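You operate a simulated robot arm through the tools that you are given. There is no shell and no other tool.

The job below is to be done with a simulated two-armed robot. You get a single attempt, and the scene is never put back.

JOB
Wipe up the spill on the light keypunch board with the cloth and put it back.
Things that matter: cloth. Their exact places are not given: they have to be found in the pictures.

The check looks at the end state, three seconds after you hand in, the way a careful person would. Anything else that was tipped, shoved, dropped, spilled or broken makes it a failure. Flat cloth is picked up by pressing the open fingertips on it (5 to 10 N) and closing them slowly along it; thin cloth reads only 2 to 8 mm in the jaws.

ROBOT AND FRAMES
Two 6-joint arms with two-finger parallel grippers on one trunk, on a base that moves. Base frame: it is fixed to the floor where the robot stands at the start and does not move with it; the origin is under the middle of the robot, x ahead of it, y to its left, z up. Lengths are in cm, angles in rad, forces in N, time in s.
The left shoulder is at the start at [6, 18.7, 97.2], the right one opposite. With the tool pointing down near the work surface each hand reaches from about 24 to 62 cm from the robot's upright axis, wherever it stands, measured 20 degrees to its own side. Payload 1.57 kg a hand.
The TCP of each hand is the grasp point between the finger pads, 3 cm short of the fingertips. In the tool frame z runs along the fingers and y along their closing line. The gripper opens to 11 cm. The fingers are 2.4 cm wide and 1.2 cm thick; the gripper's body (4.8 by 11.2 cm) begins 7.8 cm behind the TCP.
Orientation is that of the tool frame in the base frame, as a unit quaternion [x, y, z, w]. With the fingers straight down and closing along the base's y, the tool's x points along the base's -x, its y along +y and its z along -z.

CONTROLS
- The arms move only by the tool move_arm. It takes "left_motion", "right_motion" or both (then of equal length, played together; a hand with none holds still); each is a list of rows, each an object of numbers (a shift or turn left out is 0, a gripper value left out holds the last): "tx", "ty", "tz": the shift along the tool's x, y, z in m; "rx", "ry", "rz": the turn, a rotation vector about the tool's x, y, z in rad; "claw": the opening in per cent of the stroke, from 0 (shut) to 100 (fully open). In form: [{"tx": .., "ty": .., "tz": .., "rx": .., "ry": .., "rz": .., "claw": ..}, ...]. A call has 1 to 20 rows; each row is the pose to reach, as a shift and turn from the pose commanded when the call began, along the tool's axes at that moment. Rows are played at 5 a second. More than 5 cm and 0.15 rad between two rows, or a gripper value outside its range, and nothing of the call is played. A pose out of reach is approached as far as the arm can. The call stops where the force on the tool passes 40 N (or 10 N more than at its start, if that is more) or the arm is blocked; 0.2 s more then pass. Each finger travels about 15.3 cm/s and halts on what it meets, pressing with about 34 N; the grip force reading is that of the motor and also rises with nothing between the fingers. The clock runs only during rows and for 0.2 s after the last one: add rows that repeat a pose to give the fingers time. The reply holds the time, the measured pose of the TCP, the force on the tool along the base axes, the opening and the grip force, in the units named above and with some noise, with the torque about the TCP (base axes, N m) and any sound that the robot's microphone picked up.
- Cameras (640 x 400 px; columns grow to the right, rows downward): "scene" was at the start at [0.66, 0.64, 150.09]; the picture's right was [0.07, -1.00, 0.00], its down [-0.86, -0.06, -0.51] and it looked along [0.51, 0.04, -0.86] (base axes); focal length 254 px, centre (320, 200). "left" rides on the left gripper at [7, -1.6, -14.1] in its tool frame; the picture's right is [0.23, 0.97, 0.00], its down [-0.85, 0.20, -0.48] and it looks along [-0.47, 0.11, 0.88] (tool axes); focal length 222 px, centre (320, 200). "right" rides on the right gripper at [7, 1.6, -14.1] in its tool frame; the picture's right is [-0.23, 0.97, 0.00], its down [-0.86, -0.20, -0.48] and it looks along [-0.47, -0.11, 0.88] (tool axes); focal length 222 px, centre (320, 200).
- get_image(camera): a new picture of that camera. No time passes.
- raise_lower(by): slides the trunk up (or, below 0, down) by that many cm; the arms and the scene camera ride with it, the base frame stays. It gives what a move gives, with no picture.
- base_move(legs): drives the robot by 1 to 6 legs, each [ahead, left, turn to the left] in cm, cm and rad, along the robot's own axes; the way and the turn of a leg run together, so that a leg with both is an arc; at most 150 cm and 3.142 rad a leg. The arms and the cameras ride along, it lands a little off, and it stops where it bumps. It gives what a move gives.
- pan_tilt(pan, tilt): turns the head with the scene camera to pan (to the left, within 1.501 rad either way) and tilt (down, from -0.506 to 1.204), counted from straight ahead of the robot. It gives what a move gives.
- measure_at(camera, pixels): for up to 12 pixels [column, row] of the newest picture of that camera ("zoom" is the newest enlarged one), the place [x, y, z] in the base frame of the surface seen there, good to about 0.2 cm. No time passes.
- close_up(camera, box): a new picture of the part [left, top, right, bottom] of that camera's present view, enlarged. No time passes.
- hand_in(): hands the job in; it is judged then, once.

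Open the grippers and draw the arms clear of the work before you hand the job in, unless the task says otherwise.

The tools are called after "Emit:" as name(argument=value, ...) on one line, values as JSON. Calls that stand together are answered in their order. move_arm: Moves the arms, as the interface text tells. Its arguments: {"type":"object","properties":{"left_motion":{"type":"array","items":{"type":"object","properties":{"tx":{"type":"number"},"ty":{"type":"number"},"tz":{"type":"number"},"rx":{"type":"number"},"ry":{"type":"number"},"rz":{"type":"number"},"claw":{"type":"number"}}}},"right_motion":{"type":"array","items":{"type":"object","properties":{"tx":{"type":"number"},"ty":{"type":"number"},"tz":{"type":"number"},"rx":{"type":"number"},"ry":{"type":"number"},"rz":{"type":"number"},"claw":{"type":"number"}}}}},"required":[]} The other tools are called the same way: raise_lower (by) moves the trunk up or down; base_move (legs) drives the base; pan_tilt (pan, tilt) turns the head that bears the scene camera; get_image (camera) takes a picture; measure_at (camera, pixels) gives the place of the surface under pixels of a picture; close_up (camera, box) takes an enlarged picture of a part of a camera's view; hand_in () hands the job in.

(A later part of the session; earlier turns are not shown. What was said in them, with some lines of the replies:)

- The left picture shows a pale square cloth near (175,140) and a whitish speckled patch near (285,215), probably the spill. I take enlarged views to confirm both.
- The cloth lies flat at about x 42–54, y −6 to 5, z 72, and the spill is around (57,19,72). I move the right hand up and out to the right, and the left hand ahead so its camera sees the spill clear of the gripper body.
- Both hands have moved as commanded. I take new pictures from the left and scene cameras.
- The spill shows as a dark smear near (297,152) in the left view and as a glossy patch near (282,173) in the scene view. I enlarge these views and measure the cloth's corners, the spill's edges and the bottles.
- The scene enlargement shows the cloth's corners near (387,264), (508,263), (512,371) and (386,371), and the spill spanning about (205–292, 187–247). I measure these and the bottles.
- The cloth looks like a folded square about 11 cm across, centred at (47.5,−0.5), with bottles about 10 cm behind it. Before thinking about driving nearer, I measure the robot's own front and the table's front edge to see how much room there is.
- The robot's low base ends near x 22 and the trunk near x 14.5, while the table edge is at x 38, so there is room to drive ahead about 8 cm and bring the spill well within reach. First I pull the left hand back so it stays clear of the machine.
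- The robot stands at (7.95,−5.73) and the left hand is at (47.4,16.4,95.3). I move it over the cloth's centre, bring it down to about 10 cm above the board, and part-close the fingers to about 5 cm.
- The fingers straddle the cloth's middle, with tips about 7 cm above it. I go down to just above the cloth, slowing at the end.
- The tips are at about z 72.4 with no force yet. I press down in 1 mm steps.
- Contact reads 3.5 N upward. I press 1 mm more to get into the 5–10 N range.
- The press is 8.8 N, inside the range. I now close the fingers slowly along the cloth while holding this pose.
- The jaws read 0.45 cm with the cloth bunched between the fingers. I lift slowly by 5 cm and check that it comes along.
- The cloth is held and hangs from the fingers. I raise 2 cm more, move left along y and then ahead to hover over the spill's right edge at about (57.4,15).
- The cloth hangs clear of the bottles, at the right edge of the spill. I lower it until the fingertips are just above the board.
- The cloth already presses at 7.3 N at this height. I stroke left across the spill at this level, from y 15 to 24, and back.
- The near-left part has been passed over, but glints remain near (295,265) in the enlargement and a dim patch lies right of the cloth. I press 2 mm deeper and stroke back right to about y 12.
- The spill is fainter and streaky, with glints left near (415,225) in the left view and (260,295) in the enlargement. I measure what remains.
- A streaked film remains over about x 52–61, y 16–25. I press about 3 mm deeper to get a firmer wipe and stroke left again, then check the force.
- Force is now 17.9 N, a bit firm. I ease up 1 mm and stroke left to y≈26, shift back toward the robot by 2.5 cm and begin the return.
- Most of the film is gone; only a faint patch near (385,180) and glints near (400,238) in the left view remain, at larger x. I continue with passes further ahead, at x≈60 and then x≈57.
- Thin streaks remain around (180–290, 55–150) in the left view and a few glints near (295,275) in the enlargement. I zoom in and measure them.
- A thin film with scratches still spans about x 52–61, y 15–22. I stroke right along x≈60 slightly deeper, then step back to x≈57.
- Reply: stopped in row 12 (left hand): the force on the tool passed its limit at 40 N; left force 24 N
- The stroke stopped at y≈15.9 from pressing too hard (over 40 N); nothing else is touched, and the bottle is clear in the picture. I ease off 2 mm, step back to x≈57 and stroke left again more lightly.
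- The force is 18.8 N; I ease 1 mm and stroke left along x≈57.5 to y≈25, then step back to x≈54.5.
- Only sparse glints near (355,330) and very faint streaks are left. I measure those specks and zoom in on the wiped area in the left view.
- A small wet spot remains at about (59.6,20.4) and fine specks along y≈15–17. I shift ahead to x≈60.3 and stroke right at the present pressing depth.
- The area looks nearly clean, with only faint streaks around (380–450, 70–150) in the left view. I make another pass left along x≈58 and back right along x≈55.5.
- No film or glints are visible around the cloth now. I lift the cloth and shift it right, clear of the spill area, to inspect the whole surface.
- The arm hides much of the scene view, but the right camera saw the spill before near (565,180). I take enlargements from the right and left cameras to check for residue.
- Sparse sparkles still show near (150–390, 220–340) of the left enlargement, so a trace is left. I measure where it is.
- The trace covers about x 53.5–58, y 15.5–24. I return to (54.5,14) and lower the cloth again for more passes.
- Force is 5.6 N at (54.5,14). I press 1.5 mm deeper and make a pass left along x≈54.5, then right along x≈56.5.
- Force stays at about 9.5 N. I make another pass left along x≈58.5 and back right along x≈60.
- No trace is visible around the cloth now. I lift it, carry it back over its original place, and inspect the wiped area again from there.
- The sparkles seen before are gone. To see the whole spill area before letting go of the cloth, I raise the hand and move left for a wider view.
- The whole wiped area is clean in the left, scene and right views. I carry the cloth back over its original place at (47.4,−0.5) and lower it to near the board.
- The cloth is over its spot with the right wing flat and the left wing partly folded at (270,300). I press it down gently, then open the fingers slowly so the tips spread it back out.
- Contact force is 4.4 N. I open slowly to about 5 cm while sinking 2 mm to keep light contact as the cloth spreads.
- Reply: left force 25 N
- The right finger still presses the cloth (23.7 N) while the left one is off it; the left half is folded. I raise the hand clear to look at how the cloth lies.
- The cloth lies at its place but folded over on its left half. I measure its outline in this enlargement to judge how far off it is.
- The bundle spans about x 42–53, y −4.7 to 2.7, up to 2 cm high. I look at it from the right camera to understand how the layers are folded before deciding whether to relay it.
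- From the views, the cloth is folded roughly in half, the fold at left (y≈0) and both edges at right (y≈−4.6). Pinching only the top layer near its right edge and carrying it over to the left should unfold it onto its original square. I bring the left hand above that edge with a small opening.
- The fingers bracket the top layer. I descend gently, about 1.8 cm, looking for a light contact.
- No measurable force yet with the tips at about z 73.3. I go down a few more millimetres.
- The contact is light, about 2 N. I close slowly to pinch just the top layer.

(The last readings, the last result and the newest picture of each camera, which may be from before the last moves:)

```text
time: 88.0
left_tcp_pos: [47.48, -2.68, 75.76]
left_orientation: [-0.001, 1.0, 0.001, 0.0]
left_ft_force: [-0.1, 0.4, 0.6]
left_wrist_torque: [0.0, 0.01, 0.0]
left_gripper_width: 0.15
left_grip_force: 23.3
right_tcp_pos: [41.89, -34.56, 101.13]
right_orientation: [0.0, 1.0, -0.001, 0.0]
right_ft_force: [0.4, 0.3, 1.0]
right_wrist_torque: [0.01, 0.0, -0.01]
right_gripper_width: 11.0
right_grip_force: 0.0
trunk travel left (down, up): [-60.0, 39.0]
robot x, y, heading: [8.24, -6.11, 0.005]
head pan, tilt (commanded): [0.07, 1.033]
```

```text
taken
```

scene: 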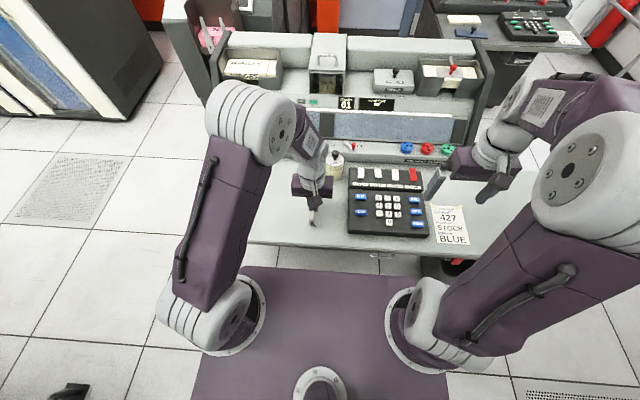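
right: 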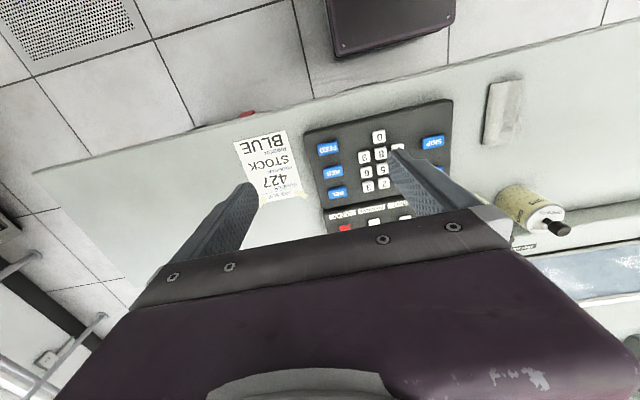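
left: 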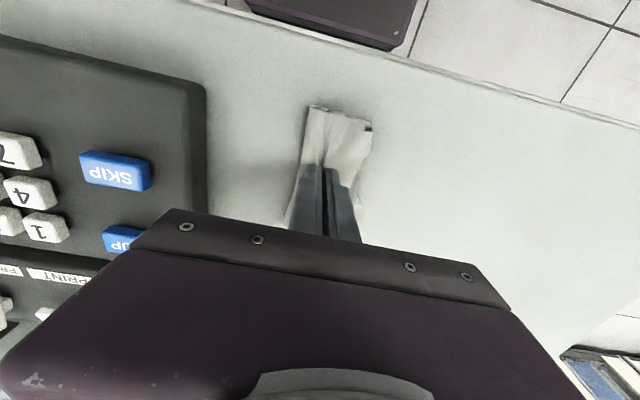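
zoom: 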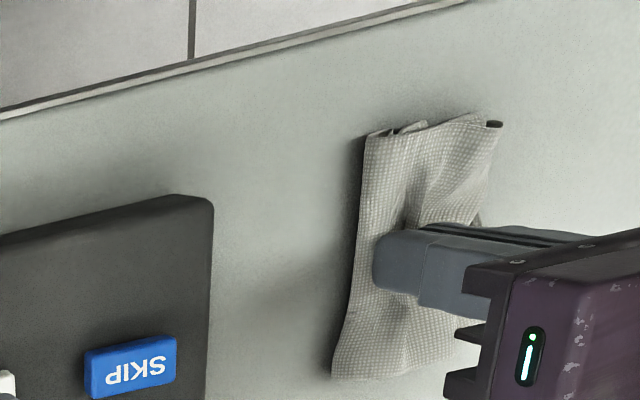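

The jaws read only 0.15 cm, so the hold may be slight or empty. I lift slowly 3 cm to see whether the top layer follows.

Emit:
move_arm(left_motion=[{"tz": -0.005}, {"tz": -0.01}, {"tz": -0.02}, {"tz": -0.03}, {"tz": -0.03}])

Emit:
close_up(camera="right", box=[400, 50, 560, 150])

Emit:
close_up(camera="scene", box=[270, 170, 374, 235])

```text
time: 89.2
left_tcp_pos: [47.52, -2.74, 78.88]
left_orientation: [0.0, 1.0, 0.0, 0.001]
left_ft_force: [-0.5, -0.2, -0.6]
left_wrist_torque: [0.02, 0.01, 0.02]
left_gripper_width: 0.19
left_grip_force: 23.8
right_tcp_pos: [41.87, -34.65, 101.12]
right_orientation: [0.0, 1.0, 0.0, 0.0]
right_ft_force: [0.6, 0.6, 0.0]
right_wrist_torque: [0.0, -0.03, -0.04]
right_gripper_width: 10.97
right_grip_force: 0.1
trunk travel left (down, up): [-60.0, 39.0]
robot x, y, heading: [7.8, -6.02, 0.002]
head pan, tilt (commanded): [0.07, 1.033]
```

```text
4.00 times, centred on (480, 100) of right
```

zoom: 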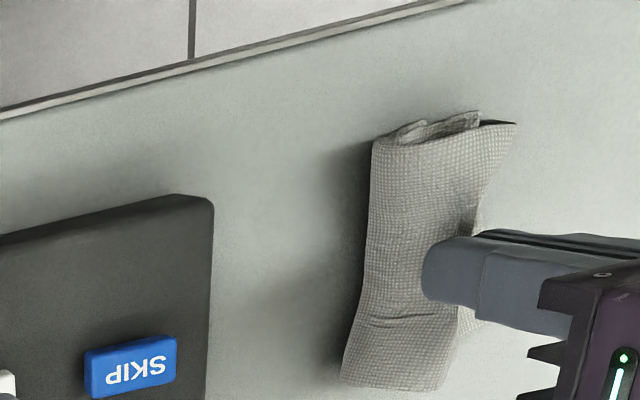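

```text
6.15 times, centred on (322, 202) of scene
```

zoom: 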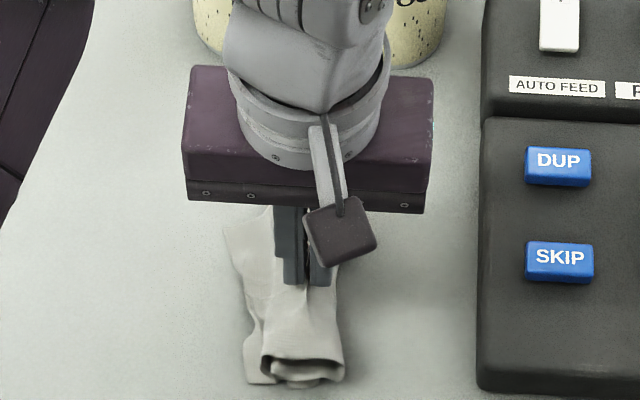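

I can't tell yet whether the cloth is held. I measure cloth heights near the fingertips and at the front of the tube in the scene enlargement.

Emit:
measure_at(camera="zoom", pixels=[[300, 320], [270, 300], [330, 310], [265, 360], [340, 360], [300, 385], [250, 380], [240, 230], [300, 345], [300, 295]])

Emit:
get_image(camera="left")

```text
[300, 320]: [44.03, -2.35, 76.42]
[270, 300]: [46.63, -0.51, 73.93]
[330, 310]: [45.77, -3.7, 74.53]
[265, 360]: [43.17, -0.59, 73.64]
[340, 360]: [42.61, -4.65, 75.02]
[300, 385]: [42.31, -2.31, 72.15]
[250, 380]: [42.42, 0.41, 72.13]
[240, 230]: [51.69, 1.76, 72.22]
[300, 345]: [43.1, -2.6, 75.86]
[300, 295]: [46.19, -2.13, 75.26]
```

```text
taken
```

left: 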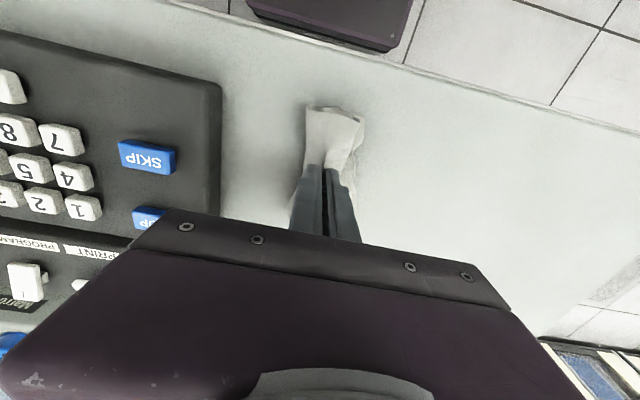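

The cloth near the fingers is now at z≈76.4, so the top layer is held and lifted while the lower layer rests on the board. I lift 4 cm more to see how it opens.

Emit:
move_arm(left_motion=[{"tz": -0.01}, {"tz": -0.02}, {"tz": -0.03}, {"tz": -0.04}, {"tz": -0.04}])

Emit:
close_up(camera="right", box=[400, 50, 560, 150])

Emit:
close_up(camera="scene", box=[270, 170, 374, 235])

Emit:
get_image(camera="left")

```text
time: 90.4
left_tcp_pos: [47.43, -2.85, 82.82]
left_orientation: [-0.001, 1.0, 0.0, 0.002]
left_ft_force: [-0.7, -1.5, -0.3]
left_wrist_torque: [-0.02, 0.01, 0.01]
left_gripper_width: 0.18
left_grip_force: 23.1
right_tcp_pos: [41.92, -34.53, 101.07]
right_orientation: [0.0, 1.0, 0.0, -0.001]
right_ft_force: [1.0, 0.7, -0.1]
right_wrist_torque: [-0.03, 0.01, -0.03]
right_gripper_width: 11.03
right_grip_force: 0.2
trunk travel left (down, up): [-60.0, 39.0]
robot x, y, heading: [7.95, -6.19, 0.005]
head pan, tilt (commanded): [0.07, 1.033]
```

```text
4.00 times, centred on (480, 100) of right
```

zoom: 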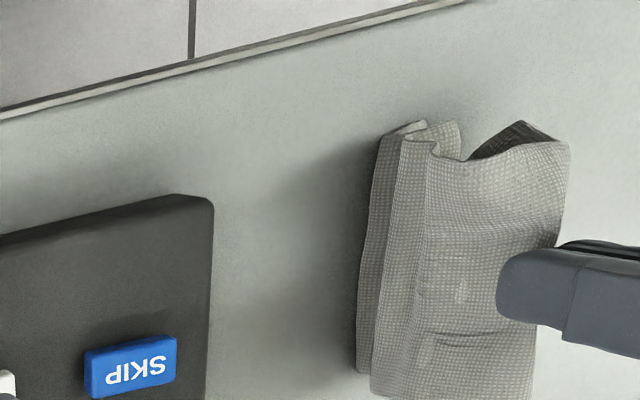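

```text
6.15 times, centred on (322, 202) of scene
```

zoom: 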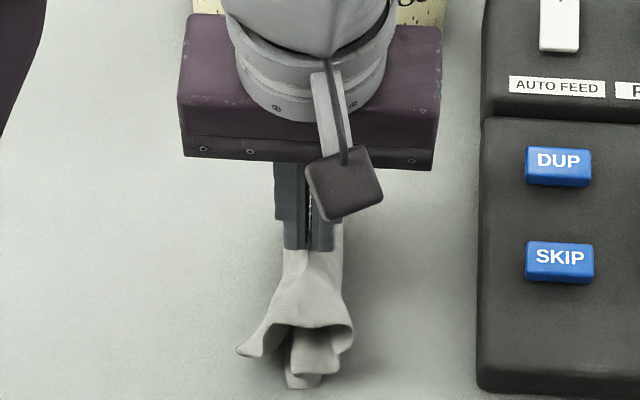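

```text
taken
```

left: 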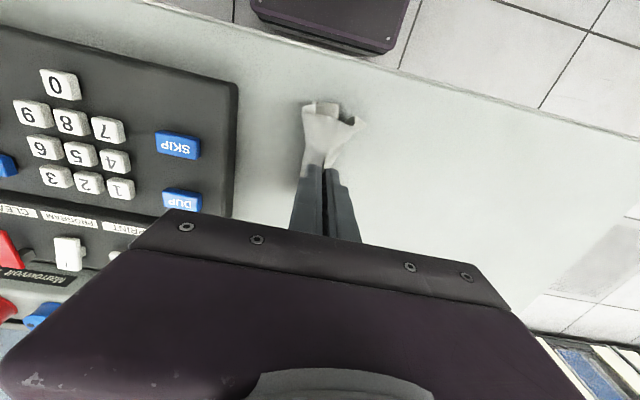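

The cloth now hangs umbrella-like from a small nip, with its left wing flaring outward and the right side pleated. I lift 3 cm more so it hangs free, then look.

Emit:
move_arm(left_motion=[{"tz": -0.015}, {"tz": -0.03}, {"tz": -0.03}, {"tz": -0.03}, {"tz": -0.03}, {"tz": -0.03}])

Emit:
close_up(camera="right", box=[420, 50, 580, 150])

Emit:
close_up(camera="scene", box=[270, 170, 374, 235])

```text
time: 91.8
left_tcp_pos: [47.35, -2.73, 85.83]
left_orientation: [-0.001, 1.0, 0.001, 0.001]
left_ft_force: [-1.1, 0.3, 0.1]
left_wrist_torque: [-0.03, -0.02, -0.03]
left_gripper_width: 0.19
left_grip_force: 23.5
right_tcp_pos: [41.84, -34.51, 100.99]
right_orientation: [-0.001, 1.0, 0.0, -0.001]
right_ft_force: [0.2, -0.6, 0.0]
right_wrist_torque: [-0.01, 0.02, 0.01]
right_gripper_width: 11.02
right_grip_force: 0.1
trunk travel left (down, up): [-60.0, 39.0]
robot x, y, heading: [8.1, -5.65, 0.001]
head pan, tilt (commanded): [0.07, 1.033]
```

```text
4.00 times, centred on (500, 100) of right
```

zoom: 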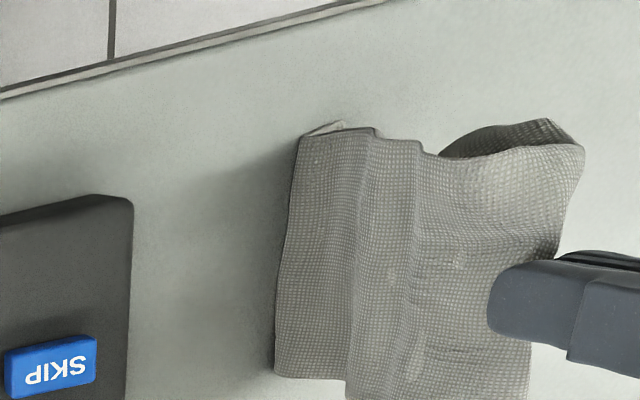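

```text
6.15 times, centred on (322, 202) of scene
```

zoom: 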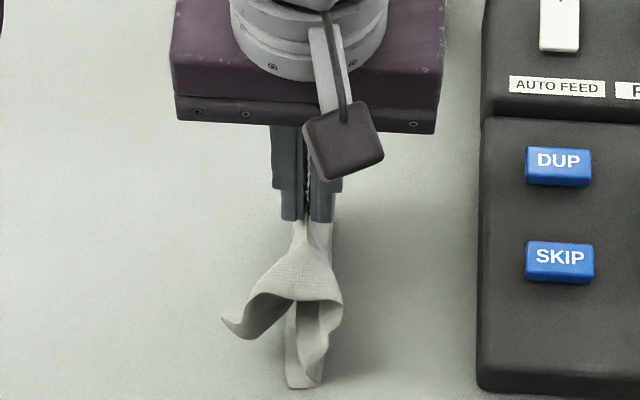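

The cloth now hangs well: a short left wing flares left and the long right part hangs straight down. Laying it by touching down the right part first and moving left while lowering should spread it flat. I measure the hanging edges first.

Emit:
measure_at(camera="zoom", pixels=[[303, 386], [322, 368], [228, 322], [240, 338], [300, 235], [310, 310], [292, 290], [335, 300]])

Emit:
measure_at(camera="right", pixels=[[496, 86], [492, 143], [510, 83], [555, 82], [540, 140], [515, 120]])

```text
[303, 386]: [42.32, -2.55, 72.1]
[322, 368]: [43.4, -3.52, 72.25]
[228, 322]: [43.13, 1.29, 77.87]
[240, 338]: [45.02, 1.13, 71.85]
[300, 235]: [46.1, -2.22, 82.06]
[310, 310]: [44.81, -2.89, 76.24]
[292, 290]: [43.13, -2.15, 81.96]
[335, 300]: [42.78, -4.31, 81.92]
```

```text
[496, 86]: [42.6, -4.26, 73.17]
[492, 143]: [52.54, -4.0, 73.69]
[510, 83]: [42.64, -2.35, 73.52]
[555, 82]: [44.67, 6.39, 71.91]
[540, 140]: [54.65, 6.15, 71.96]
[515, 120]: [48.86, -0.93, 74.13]
```

The left wing's edge is at z≈77.9 and the right part seems to reach the board, about 10 cm below the nip, so the cloth may have been folded double originally. I take sharper views of the hanging cloth.

Emit:
close_up(camera="scene", box=[300, 195, 340, 235])

Emit:
get_image(camera="right")

Emit:
get_image(camera="left")

```text
10.00 times, centred on (320, 215) of scene
```

zoom: 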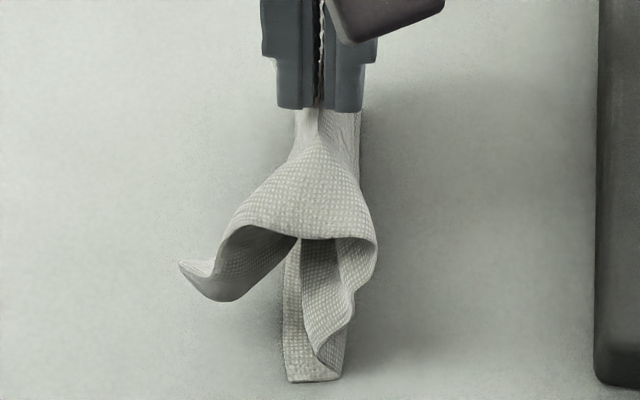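

```text
taken
```

right: 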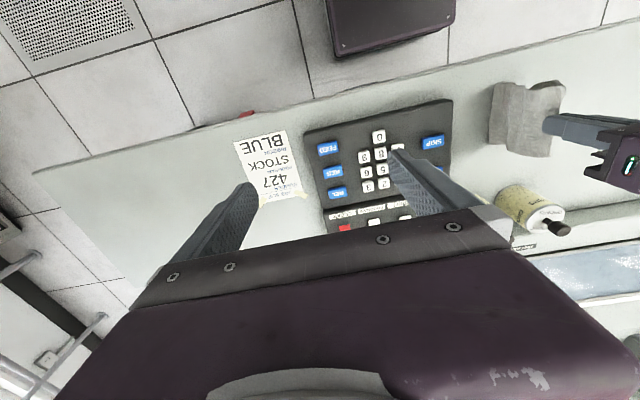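

```text
taken
```

left: 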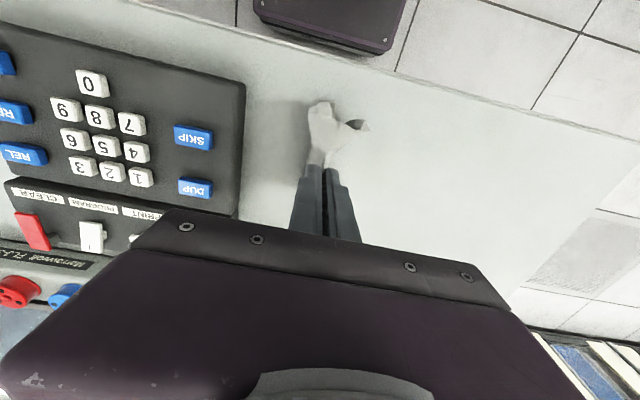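

The cloth is clearly a longer sheet that had been folded double. I raise it 6 cm more so the whole long side hangs free and I can see its full length.

Emit:
move_arm(left_motion=[{"tz": -0.02}, {"tz": -0.04}, {"tz": -0.06}, {"tz": -0.08}, {"tz": -0.08}, {"tz": -0.08}, {"tz": -0.08}])

Emit:
get_image(camera="right")

Emit:
close_up(camera="scene", box=[290, 170, 354, 240])

Emit:
close_up(camera="right", box=[440, 50, 640, 175])

```text
time: 93.4
left_tcp_pos: [47.31, -2.54, 93.73]
left_orientation: [-0.001, 1.0, 0.001, 0.001]
left_ft_force: [0.1, 0.1, -0.3]
left_wrist_torque: [0.01, -0.03, 0.03]
left_gripper_width: 0.19
left_grip_force: 23.8
right_tcp_pos: [41.82, -34.64, 101.14]
right_orientation: [0.0, 1.0, 0.0, 0.0]
right_ft_force: [0.1, 0.8, -0.7]
right_wrist_torque: [-0.01, -0.07, -0.02]
right_gripper_width: 11.0
right_grip_force: 0.0
trunk travel left (down, up): [-60.0, 39.0]
robot x, y, heading: [8.1, -5.86, 0.005]
head pan, tilt (commanded): [0.07, 1.033]
```

```text
taken
```

right: 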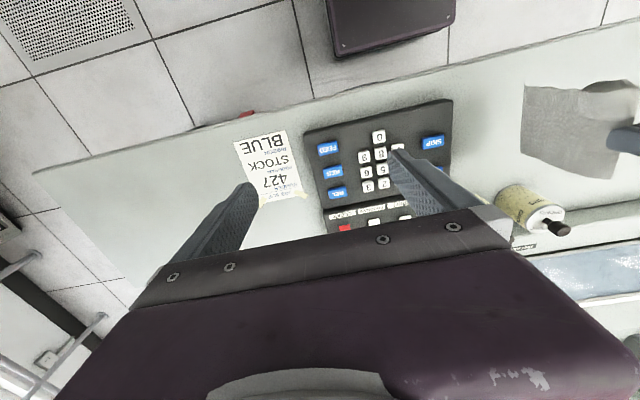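

```text
5.71 times, centred on (322, 205) of scene
```

zoom: 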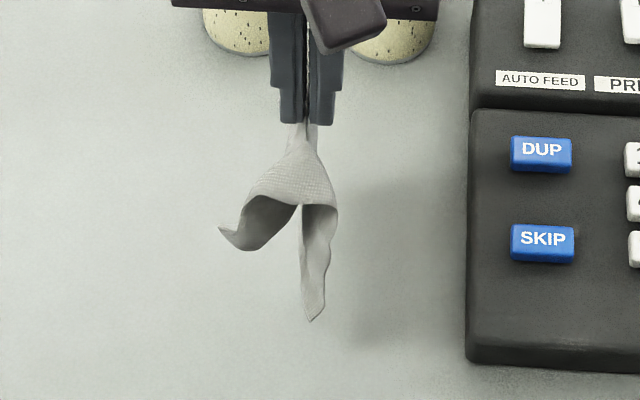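

```text
3.20 times, centred on (540, 112) of right
```

zoom: 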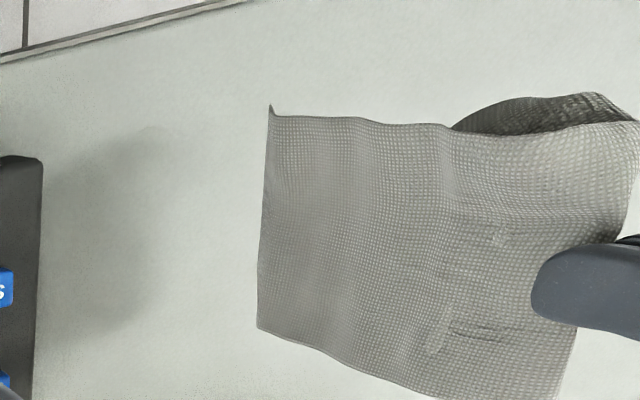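

It now hangs free as one long sheet with a short left wing. I measure the bottom edge to get its length.

Emit:
measure_at(camera="zoom", pixels=[[272, 122], [264, 200], [262, 322], [275, 310], [450, 140], [600, 100], [420, 380], [40, 170]])

Emit:
close_up(camera="scene", box=[300, 180, 350, 230])

```text
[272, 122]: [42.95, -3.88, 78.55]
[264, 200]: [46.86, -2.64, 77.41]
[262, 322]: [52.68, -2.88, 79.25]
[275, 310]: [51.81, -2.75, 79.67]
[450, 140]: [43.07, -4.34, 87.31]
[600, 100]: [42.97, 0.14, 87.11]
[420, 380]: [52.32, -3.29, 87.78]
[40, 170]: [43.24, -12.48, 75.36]
```

```text
8.00 times, centred on (325, 205) of scene
```

zoom: 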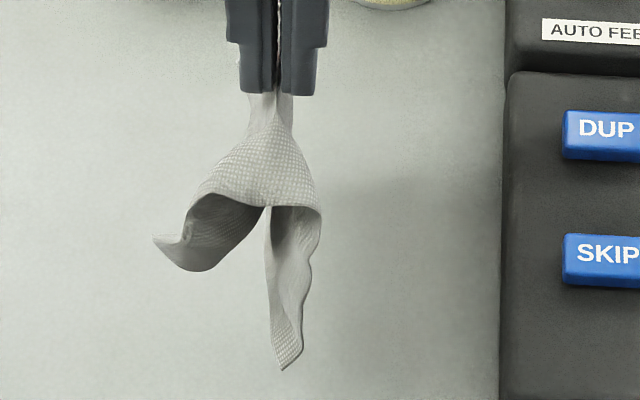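

The long side is about 13 cm below the tips and the left wing about 5 cm. I shift right 2.4 cm and lower until the long side's bottom edge just touches the board near y≈−5.5.

Emit:
move_arm(left_motion=[{"ty": -0.012}, {"ty": -0.024}, {"ty": -0.024}, {"ty": -0.024, "tz": 0.015}, {"ty": -0.024, "tz": 0.03}, {"ty": -0.024, "tz": 0.042}, {"ty": -0.024, "tz": 0.052}, {"ty": -0.024, "tz": 0.058}, {"ty": -0.024, "tz": 0.058}])

Emit:
get_image(camera="right")

Emit:
close_up(camera="scene", box=[300, 180, 350, 230])

Emit:
close_up(camera="right", box=[440, 50, 640, 175])

```text
time: 95.4
left_tcp_pos: [47.56, -5.1, 87.98]
left_orientation: [-0.001, 1.0, 0.0, 0.001]
left_ft_force: [0.5, 0.4, -0.3]
left_wrist_torque: [0.03, -0.05, 0.05]
left_gripper_width: 0.17
left_grip_force: 23.7
right_tcp_pos: [41.88, -34.51, 101.12]
right_orientation: [-0.001, 1.0, 0.0, -0.001]
right_ft_force: [-0.5, 0.0, -0.2]
right_wrist_torque: [0.02, 0.01, -0.02]
right_gripper_width: 11.02
right_grip_force: 0.1
trunk travel left (down, up): [-60.0, 39.0]
robot x, y, heading: [7.89, -5.95, 0.006]
head pan, tilt (commanded): [0.07, 1.033]
```

```text
taken
```

right: 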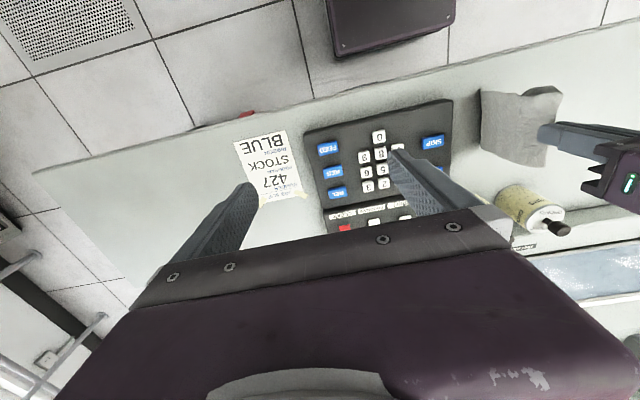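

```text
8.00 times, centred on (325, 205) of scene
```

zoom: 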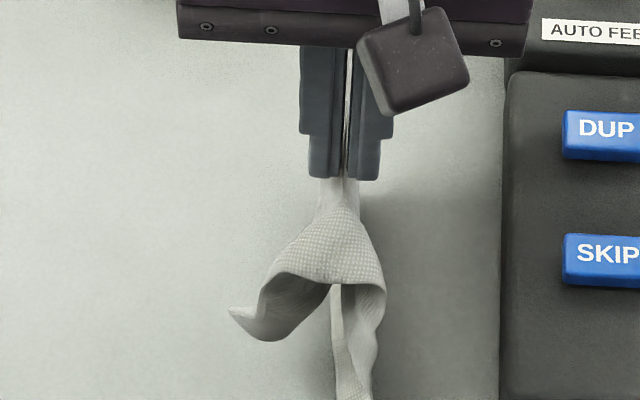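

```text
3.20 times, centred on (540, 112) of right
```

zoom: 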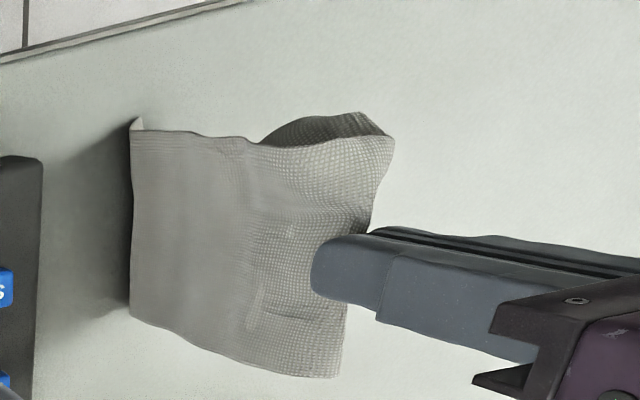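

The bottom edge looks close to the board. I measure it before starting the laying move.

Emit:
measure_at(camera="zoom", pixels=[[138, 135], [136, 220], [136, 305], [150, 220], [380, 130], [38, 200], [110, 300]])

```text
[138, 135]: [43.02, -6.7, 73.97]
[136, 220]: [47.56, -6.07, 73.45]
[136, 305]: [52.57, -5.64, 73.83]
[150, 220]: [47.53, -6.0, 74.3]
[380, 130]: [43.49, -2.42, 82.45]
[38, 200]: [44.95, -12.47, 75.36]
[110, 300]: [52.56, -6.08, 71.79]
```

The bottom edge is about 1.3 cm above the board at y≈−6. I set it down and move left while descending, so the long side lays out toward +y, stopping 3 cm above the board at y≈4.4.

Emit:
move_arm(left_motion=[{"ty": 0.0, "tz": 0.007}, {"ty": 0.003, "tz": 0.013}, {"ty": 0.012, "tz": 0.018}, {"ty": 0.025, "tz": 0.026}, {"ty": 0.037, "tz": 0.036}, {"ty": 0.05, "tz": 0.047}, {"ty": 0.062, "tz": 0.059}, {"ty": 0.074, "tz": 0.071}, {"ty": 0.085, "tz": 0.083}, {"ty": 0.093, "tz": 0.093}, {"ty": 0.095, "tz": 0.1}, {"ty": 0.095, "tz": 0.1}])

Emit:
get_image(camera="left")

Emit:
close_up(camera="scene", box=[270, 170, 374, 235])

Emit:
close_up(camera="right", box=[440, 50, 640, 175])

```text
time: 98.0
left_tcp_pos: [47.43, 4.4, 77.95]
left_orientation: [0.0, 1.0, 0.0, 0.001]
left_ft_force: [-0.2, 1.4, -0.1]
left_wrist_torque: [0.01, 0.02, 0.01]
left_gripper_width: 0.19
left_grip_force: 23.8
right_tcp_pos: [41.89, -34.62, 101.2]
right_orientation: [-0.001, 1.0, 0.0, 0.0]
right_ft_force: [-0.3, 0.8, -0.3]
right_wrist_torque: [-0.01, 0.02, 0.02]
right_gripper_width: 11.01
right_grip_force: 0.1
trunk travel left (down, up): [-60.0, 39.0]
robot x, y, heading: [8.4, -5.57, 0.002]
head pan, tilt (commanded): [0.07, 1.033]
```

```text
taken
```

left: 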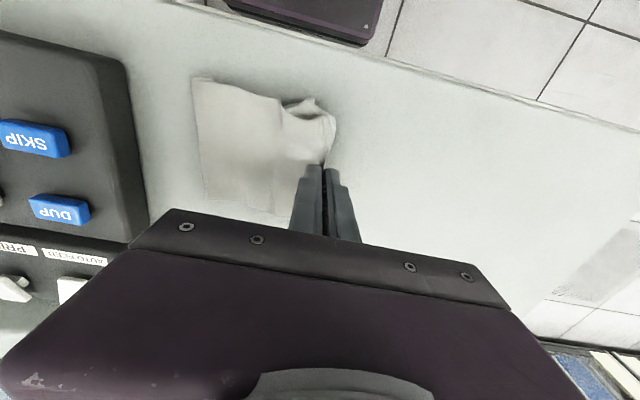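

```text
6.15 times, centred on (322, 202) of scene
```

zoom: 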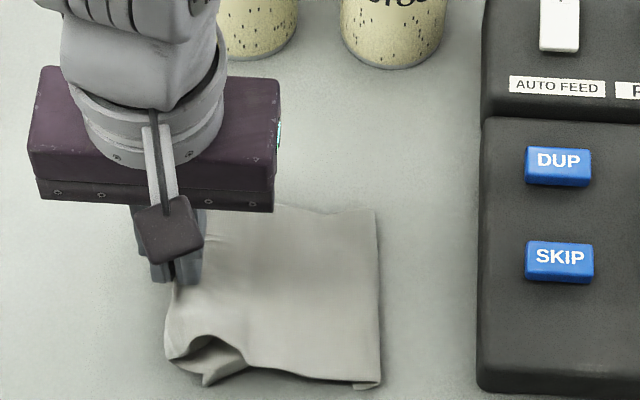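

```text
3.20 times, centred on (540, 112) of right
```

zoom: 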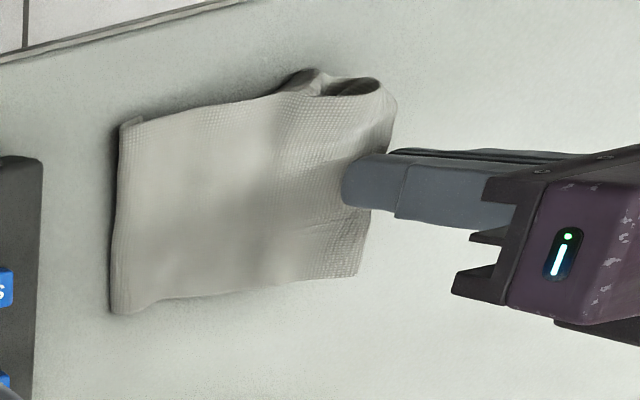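

The cloth has laid out nicely: flat from the right edge to the hand, with the short wing tucked under at the left, close to its original folded square. I measure its outline before releasing.

Emit:
measure_at(camera="zoom", pixels=[[123, 130], [115, 305], [240, 200], [350, 270], [300, 80], [395, 110], [300, 200], [180, 200]])

```text
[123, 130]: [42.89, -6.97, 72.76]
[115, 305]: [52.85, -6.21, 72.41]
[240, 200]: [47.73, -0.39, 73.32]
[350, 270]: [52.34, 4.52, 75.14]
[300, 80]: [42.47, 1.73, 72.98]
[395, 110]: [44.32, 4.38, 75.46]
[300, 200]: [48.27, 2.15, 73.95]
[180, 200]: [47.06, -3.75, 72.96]
```

The right edge is at y≈−6.6 and the front/back edges at x≈42.9 and 52.8, nearly as at the start. I lower the hand about 2.2 cm with a slight move left to lay the last part down.

Emit:
move_arm(left_motion=[{"tz": 0.007, "ty": 0.002}, {"tz": 0.013, "ty": 0.004}, {"tz": 0.018, "ty": 0.005}, {"tz": 0.021, "ty": 0.005}, {"tz": 0.023, "ty": 0.005}, {"tz": 0.023, "ty": 0.005}])

Emit:
close_up(camera="scene", box=[270, 170, 374, 235])

Emit:
close_up(camera="right", box=[440, 50, 640, 175])

```text
time: 99.4
left_tcp_pos: [47.55, 4.87, 75.76]
left_orientation: [-0.001, 1.0, 0.0, 0.001]
left_ft_force: [0.3, 0.6, 0.1]
left_wrist_torque: [-0.02, -0.02, 0.03]
left_gripper_width: 0.19
left_grip_force: 23.3
right_tcp_pos: [41.98, -34.49, 101.18]
right_orientation: [-0.001, 1.0, 0.0, 0.0]
right_ft_force: [1.3, 0.3, -1.0]
right_wrist_torque: [-0.01, -0.03, 0.05]
right_gripper_width: 11.01
right_grip_force: 0.0
trunk travel left (down, up): [-60.0, 39.0]
robot x, y, heading: [8.17, -5.81, 0.003]
head pan, tilt (commanded): [0.07, 1.033]
```

```text
6.15 times, centred on (322, 202) of scene
```

zoom: 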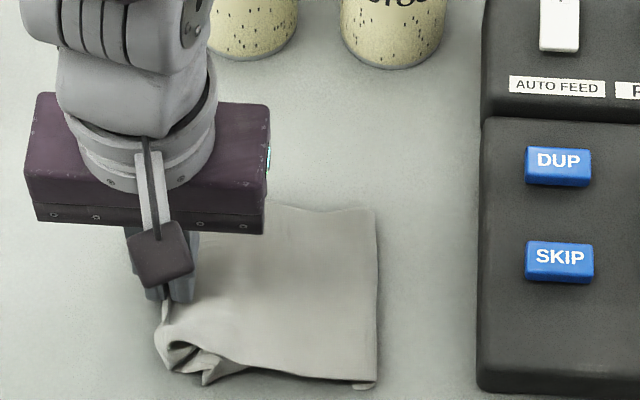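

```text
3.20 times, centred on (540, 112) of right
```

zoom: 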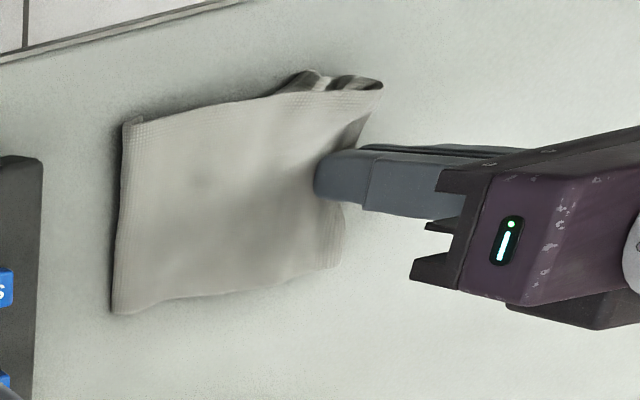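

The cloth lies almost flat over its original square. I open the fingers slowly a little to let go, then rise straight up.

Emit:
move_arm(left_motion=[{"claw": 3}, {"claw": 6}, {"claw": 10}, {"claw": 14}, {"claw": 18}, {"claw": 18}, {"claw": 18, "tz": -0.005}, {"claw": 18, "tz": -0.01}, {"claw": 18, "tz": -0.02}, {"claw": 18, "tz": -0.035}, {"claw": 18, "tz": -0.055}, {"claw": 18, "tz": -0.08}, {"claw": 18, "tz": -0.11}, {"claw": 18, "tz": -0.11}])

Emit:
get_image(camera="left")

Emit:
close_up(camera="scene", box=[270, 170, 374, 235])

Emit:
close_up(camera="right", box=[440, 50, 640, 175])

```text
time: 102.4
left_tcp_pos: [47.58, 4.94, 86.61]
left_orientation: [-0.001, 1.0, 0.001, 0.001]
left_ft_force: [-0.6, 0.1, 0.0]
left_wrist_torque: [-0.02, -0.03, -0.02]
left_gripper_width: 1.98
left_grip_force: 0.0
right_tcp_pos: [41.93, -34.56, 101.0]
right_orientation: [-0.001, 1.0, -0.001, 0.0]
right_ft_force: [-0.3, 0.3, 0.2]
right_wrist_torque: [0.03, -0.01, -0.01]
right_gripper_width: 10.99
right_grip_force: 0.1
trunk travel left (down, up): [-60.0, 39.0]
robot x, y, heading: [7.95, -5.95, 0.004]
head pan, tilt (commanded): [0.07, 1.033]
```

```text
taken
```

left: 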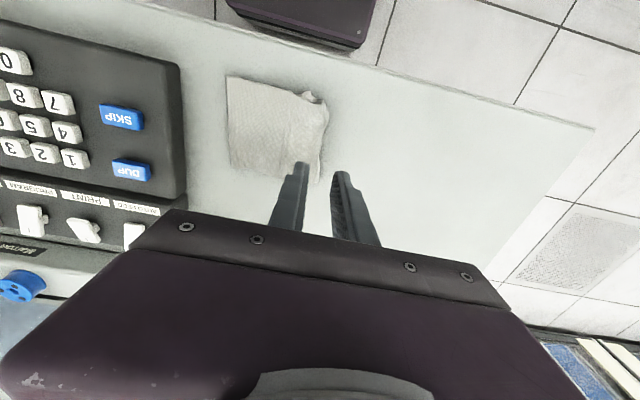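

```text
6.15 times, centred on (322, 202) of scene
```

zoom: 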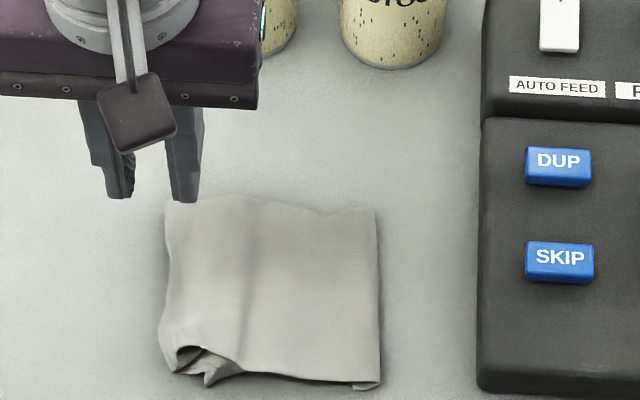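

```text
3.20 times, centred on (540, 112) of right
```

zoom: 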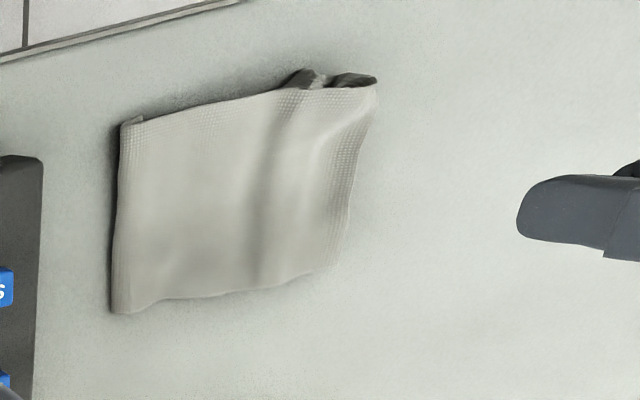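

The cloth lies folded on its original square and the hand is free of it. I open the left gripper, raise it and draw it back and left, clear of the work.

Emit:
move_arm(left_motion=[{"tz": -0.03}, {"tz": -0.06}, {"tz": -0.09}, {"tz": -0.1, "ty": 0.03, "claw": 40}, {"tz": -0.1, "ty": 0.06, "claw": 60}, {"tz": -0.1, "ty": 0.09, "tx": 0.02, "claw": 80}, {"tz": -0.1, "ty": 0.12, "tx": 0.04, "claw": 100}, {"tz": -0.1, "ty": 0.15, "tx": 0.06}, {"tz": -0.1, "ty": 0.17, "tx": 0.08}, {"tz": -0.1, "ty": 0.17, "tx": 0.08}])

Emit:
get_image(camera="scene")

Emit:
get_image(camera="left")

Emit:
close_up(camera="left", box=[200, 120, 400, 245])

Emit:
close_up(camera="scene", box=[220, 130, 380, 230])

```text
time: 104.6
left_tcp_pos: [39.38, 21.72, 96.64]
left_orientation: [-0.001, 1.0, 0.002, 0.001]
left_ft_force: [-0.3, 0.4, 0.3]
left_wrist_torque: [-0.02, -0.02, 0.0]
left_gripper_width: 11.0
left_grip_force: 0.1
right_tcp_pos: [41.99, -34.58, 101.1]
right_orientation: [-0.001, 1.0, -0.001, 0.0]
right_ft_force: [-0.3, 0.8, 0.1]
right_wrist_torque: [0.0, 0.01, -0.01]
right_gripper_width: 11.0
right_grip_force: 0.1
trunk travel left (down, up): [-60.0, 39.0]
robot x, y, heading: [8.15, -6.19, -0.004]
head pan, tilt (commanded): [0.07, 1.033]
```

```text
taken
```

scene: 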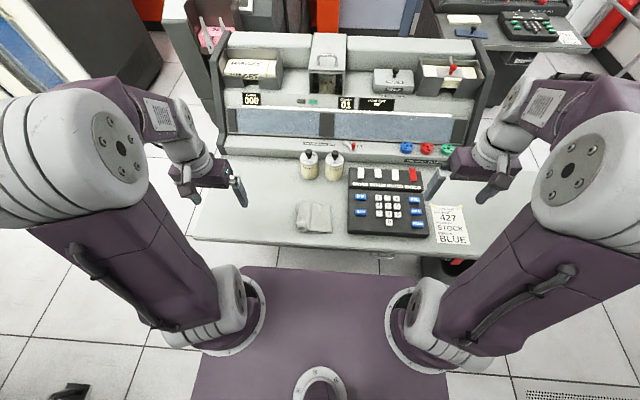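

```text
taken
```

left: 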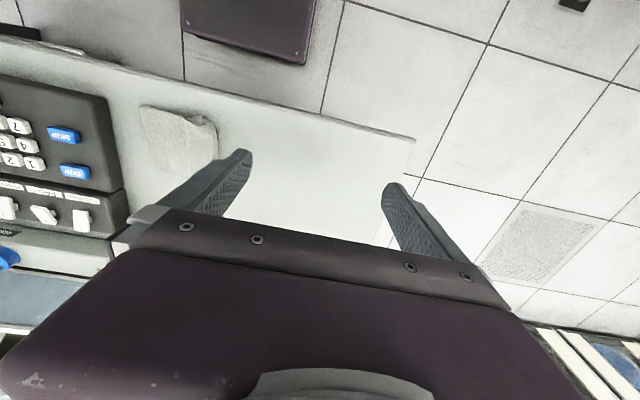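

```text
3.20 times, centred on (300, 182) of left
```

zoom: 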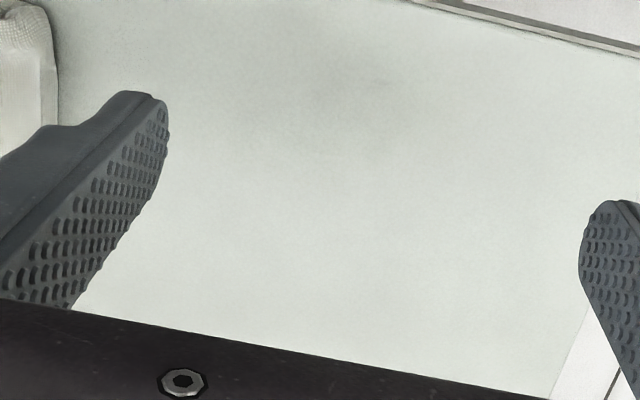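

```text
4.00 times, centred on (300, 180) of scene
```

zoom: 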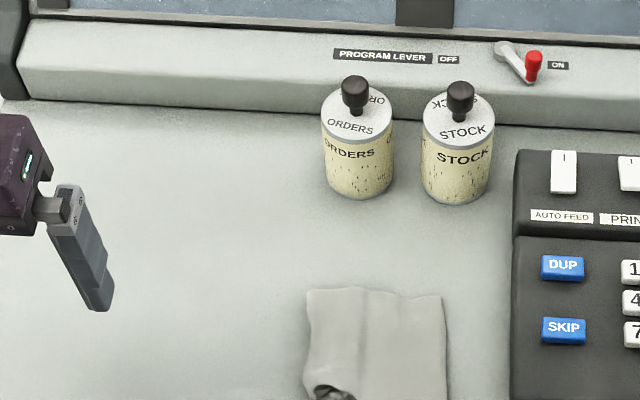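

The board is clean in both views, the bottles and keyboard stand where they were, and the cloth lies at its place. I drive back 8 cm to where the robot stood so the arms are well clear, then take a last look.

Emit:
base_move(legs=[[-8, 0, 0]])

Emit:
get_image(camera="scene")

Emit:
close_up(camera="scene", box=[200, 110, 376, 220])

Emit:
close_up(camera="right", box=[440, 100, 640, 225])

```text
time: 105.7
left_tcp_pos: [31.56, 21.76, 96.65]
left_orientation: [-0.001, 1.0, 0.0, 0.001]
left_ft_force: [-0.2, -0.1, -0.4]
left_wrist_torque: [0.0, -0.01, 0.03]
left_gripper_width: 10.99
left_grip_force: 0.0
right_tcp_pos: [33.94, -34.46, 101.16]
right_orientation: [-0.001, 1.0, 0.001, -0.001]
right_ft_force: [0.1, 0.0, 0.1]
right_wrist_torque: [0.02, -0.04, 0.01]
right_gripper_width: 10.99
right_grip_force: 0.1
trunk travel left (down, up): [-60.0, 39.0]
robot x, y, heading: [0.4, -6.1, 0.0]
head pan, tilt (commanded): [0.07, 1.033]
```

```text
taken
```

scene: 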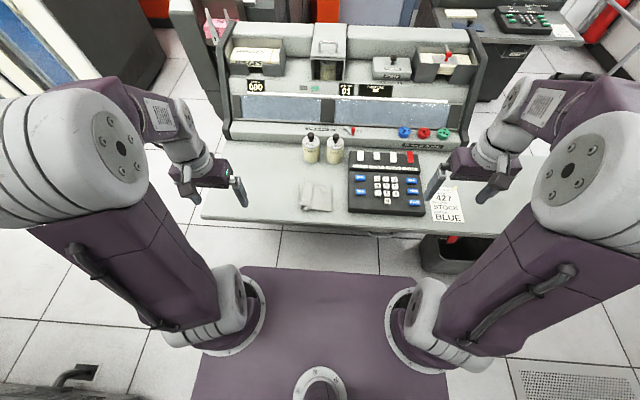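

```text
3.64 times, centred on (288, 165) of scene
```

zoom: 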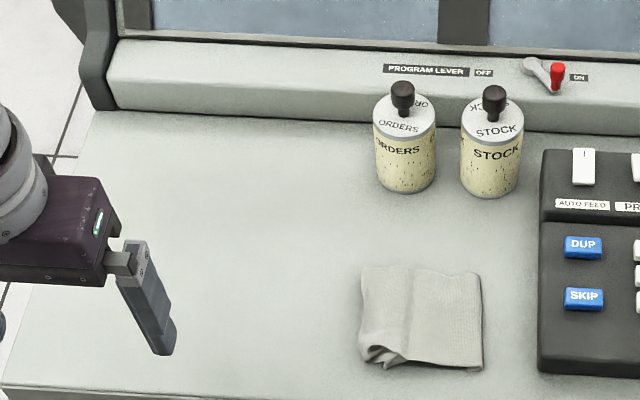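

```text
3.20 times, centred on (540, 162) of right
```

zoom: 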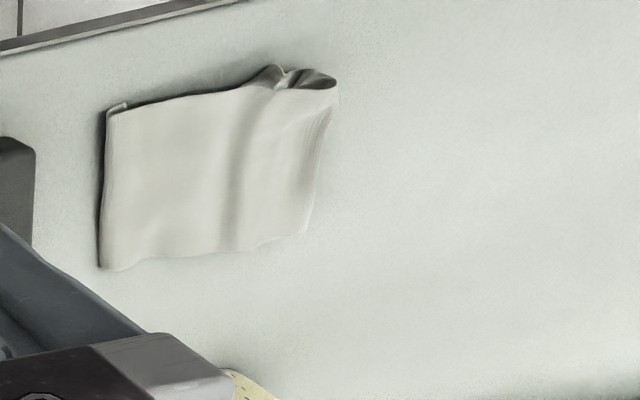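

The spill area (around (230,230) in the last enlargement) is clean, and the cloth is back on its original spot. The bottles and keyboard are untouched, and both grippers are open and clear. I hand the job in.

Emit:
hand_in()

```text
The job is handed in.
```

I wiped the spill off the light keypunch board with the cloth and put the cloth back where it started. I handed the job in; the reply only confirmed that and gave no result.

- **Spill:** The first passes left a thin film, so I went over the area several more times. The last pictures from the scene, left and right cameras show no film or glints there.
- **Cloth:** It lies folded over its original square, centred within about half a centimetre of where it was. The first time I set it down it landed bunched up, so I picked it up again and laid it out. It is a little less neat than before, with its left edge tucked under and slightly rumpled at the front.
- **Everything else:** The two bottles, the keyboard and the rest of the board look untouched in the final pictures. During one stroke the cloth was pressed too hard and the move stopped at its 40 N limit, but nothing else was touched.
- **Robot:** Both grippers are open and clear of the work. The robot is back at its starting distance from the table, about 6 cm to the right of where it began.
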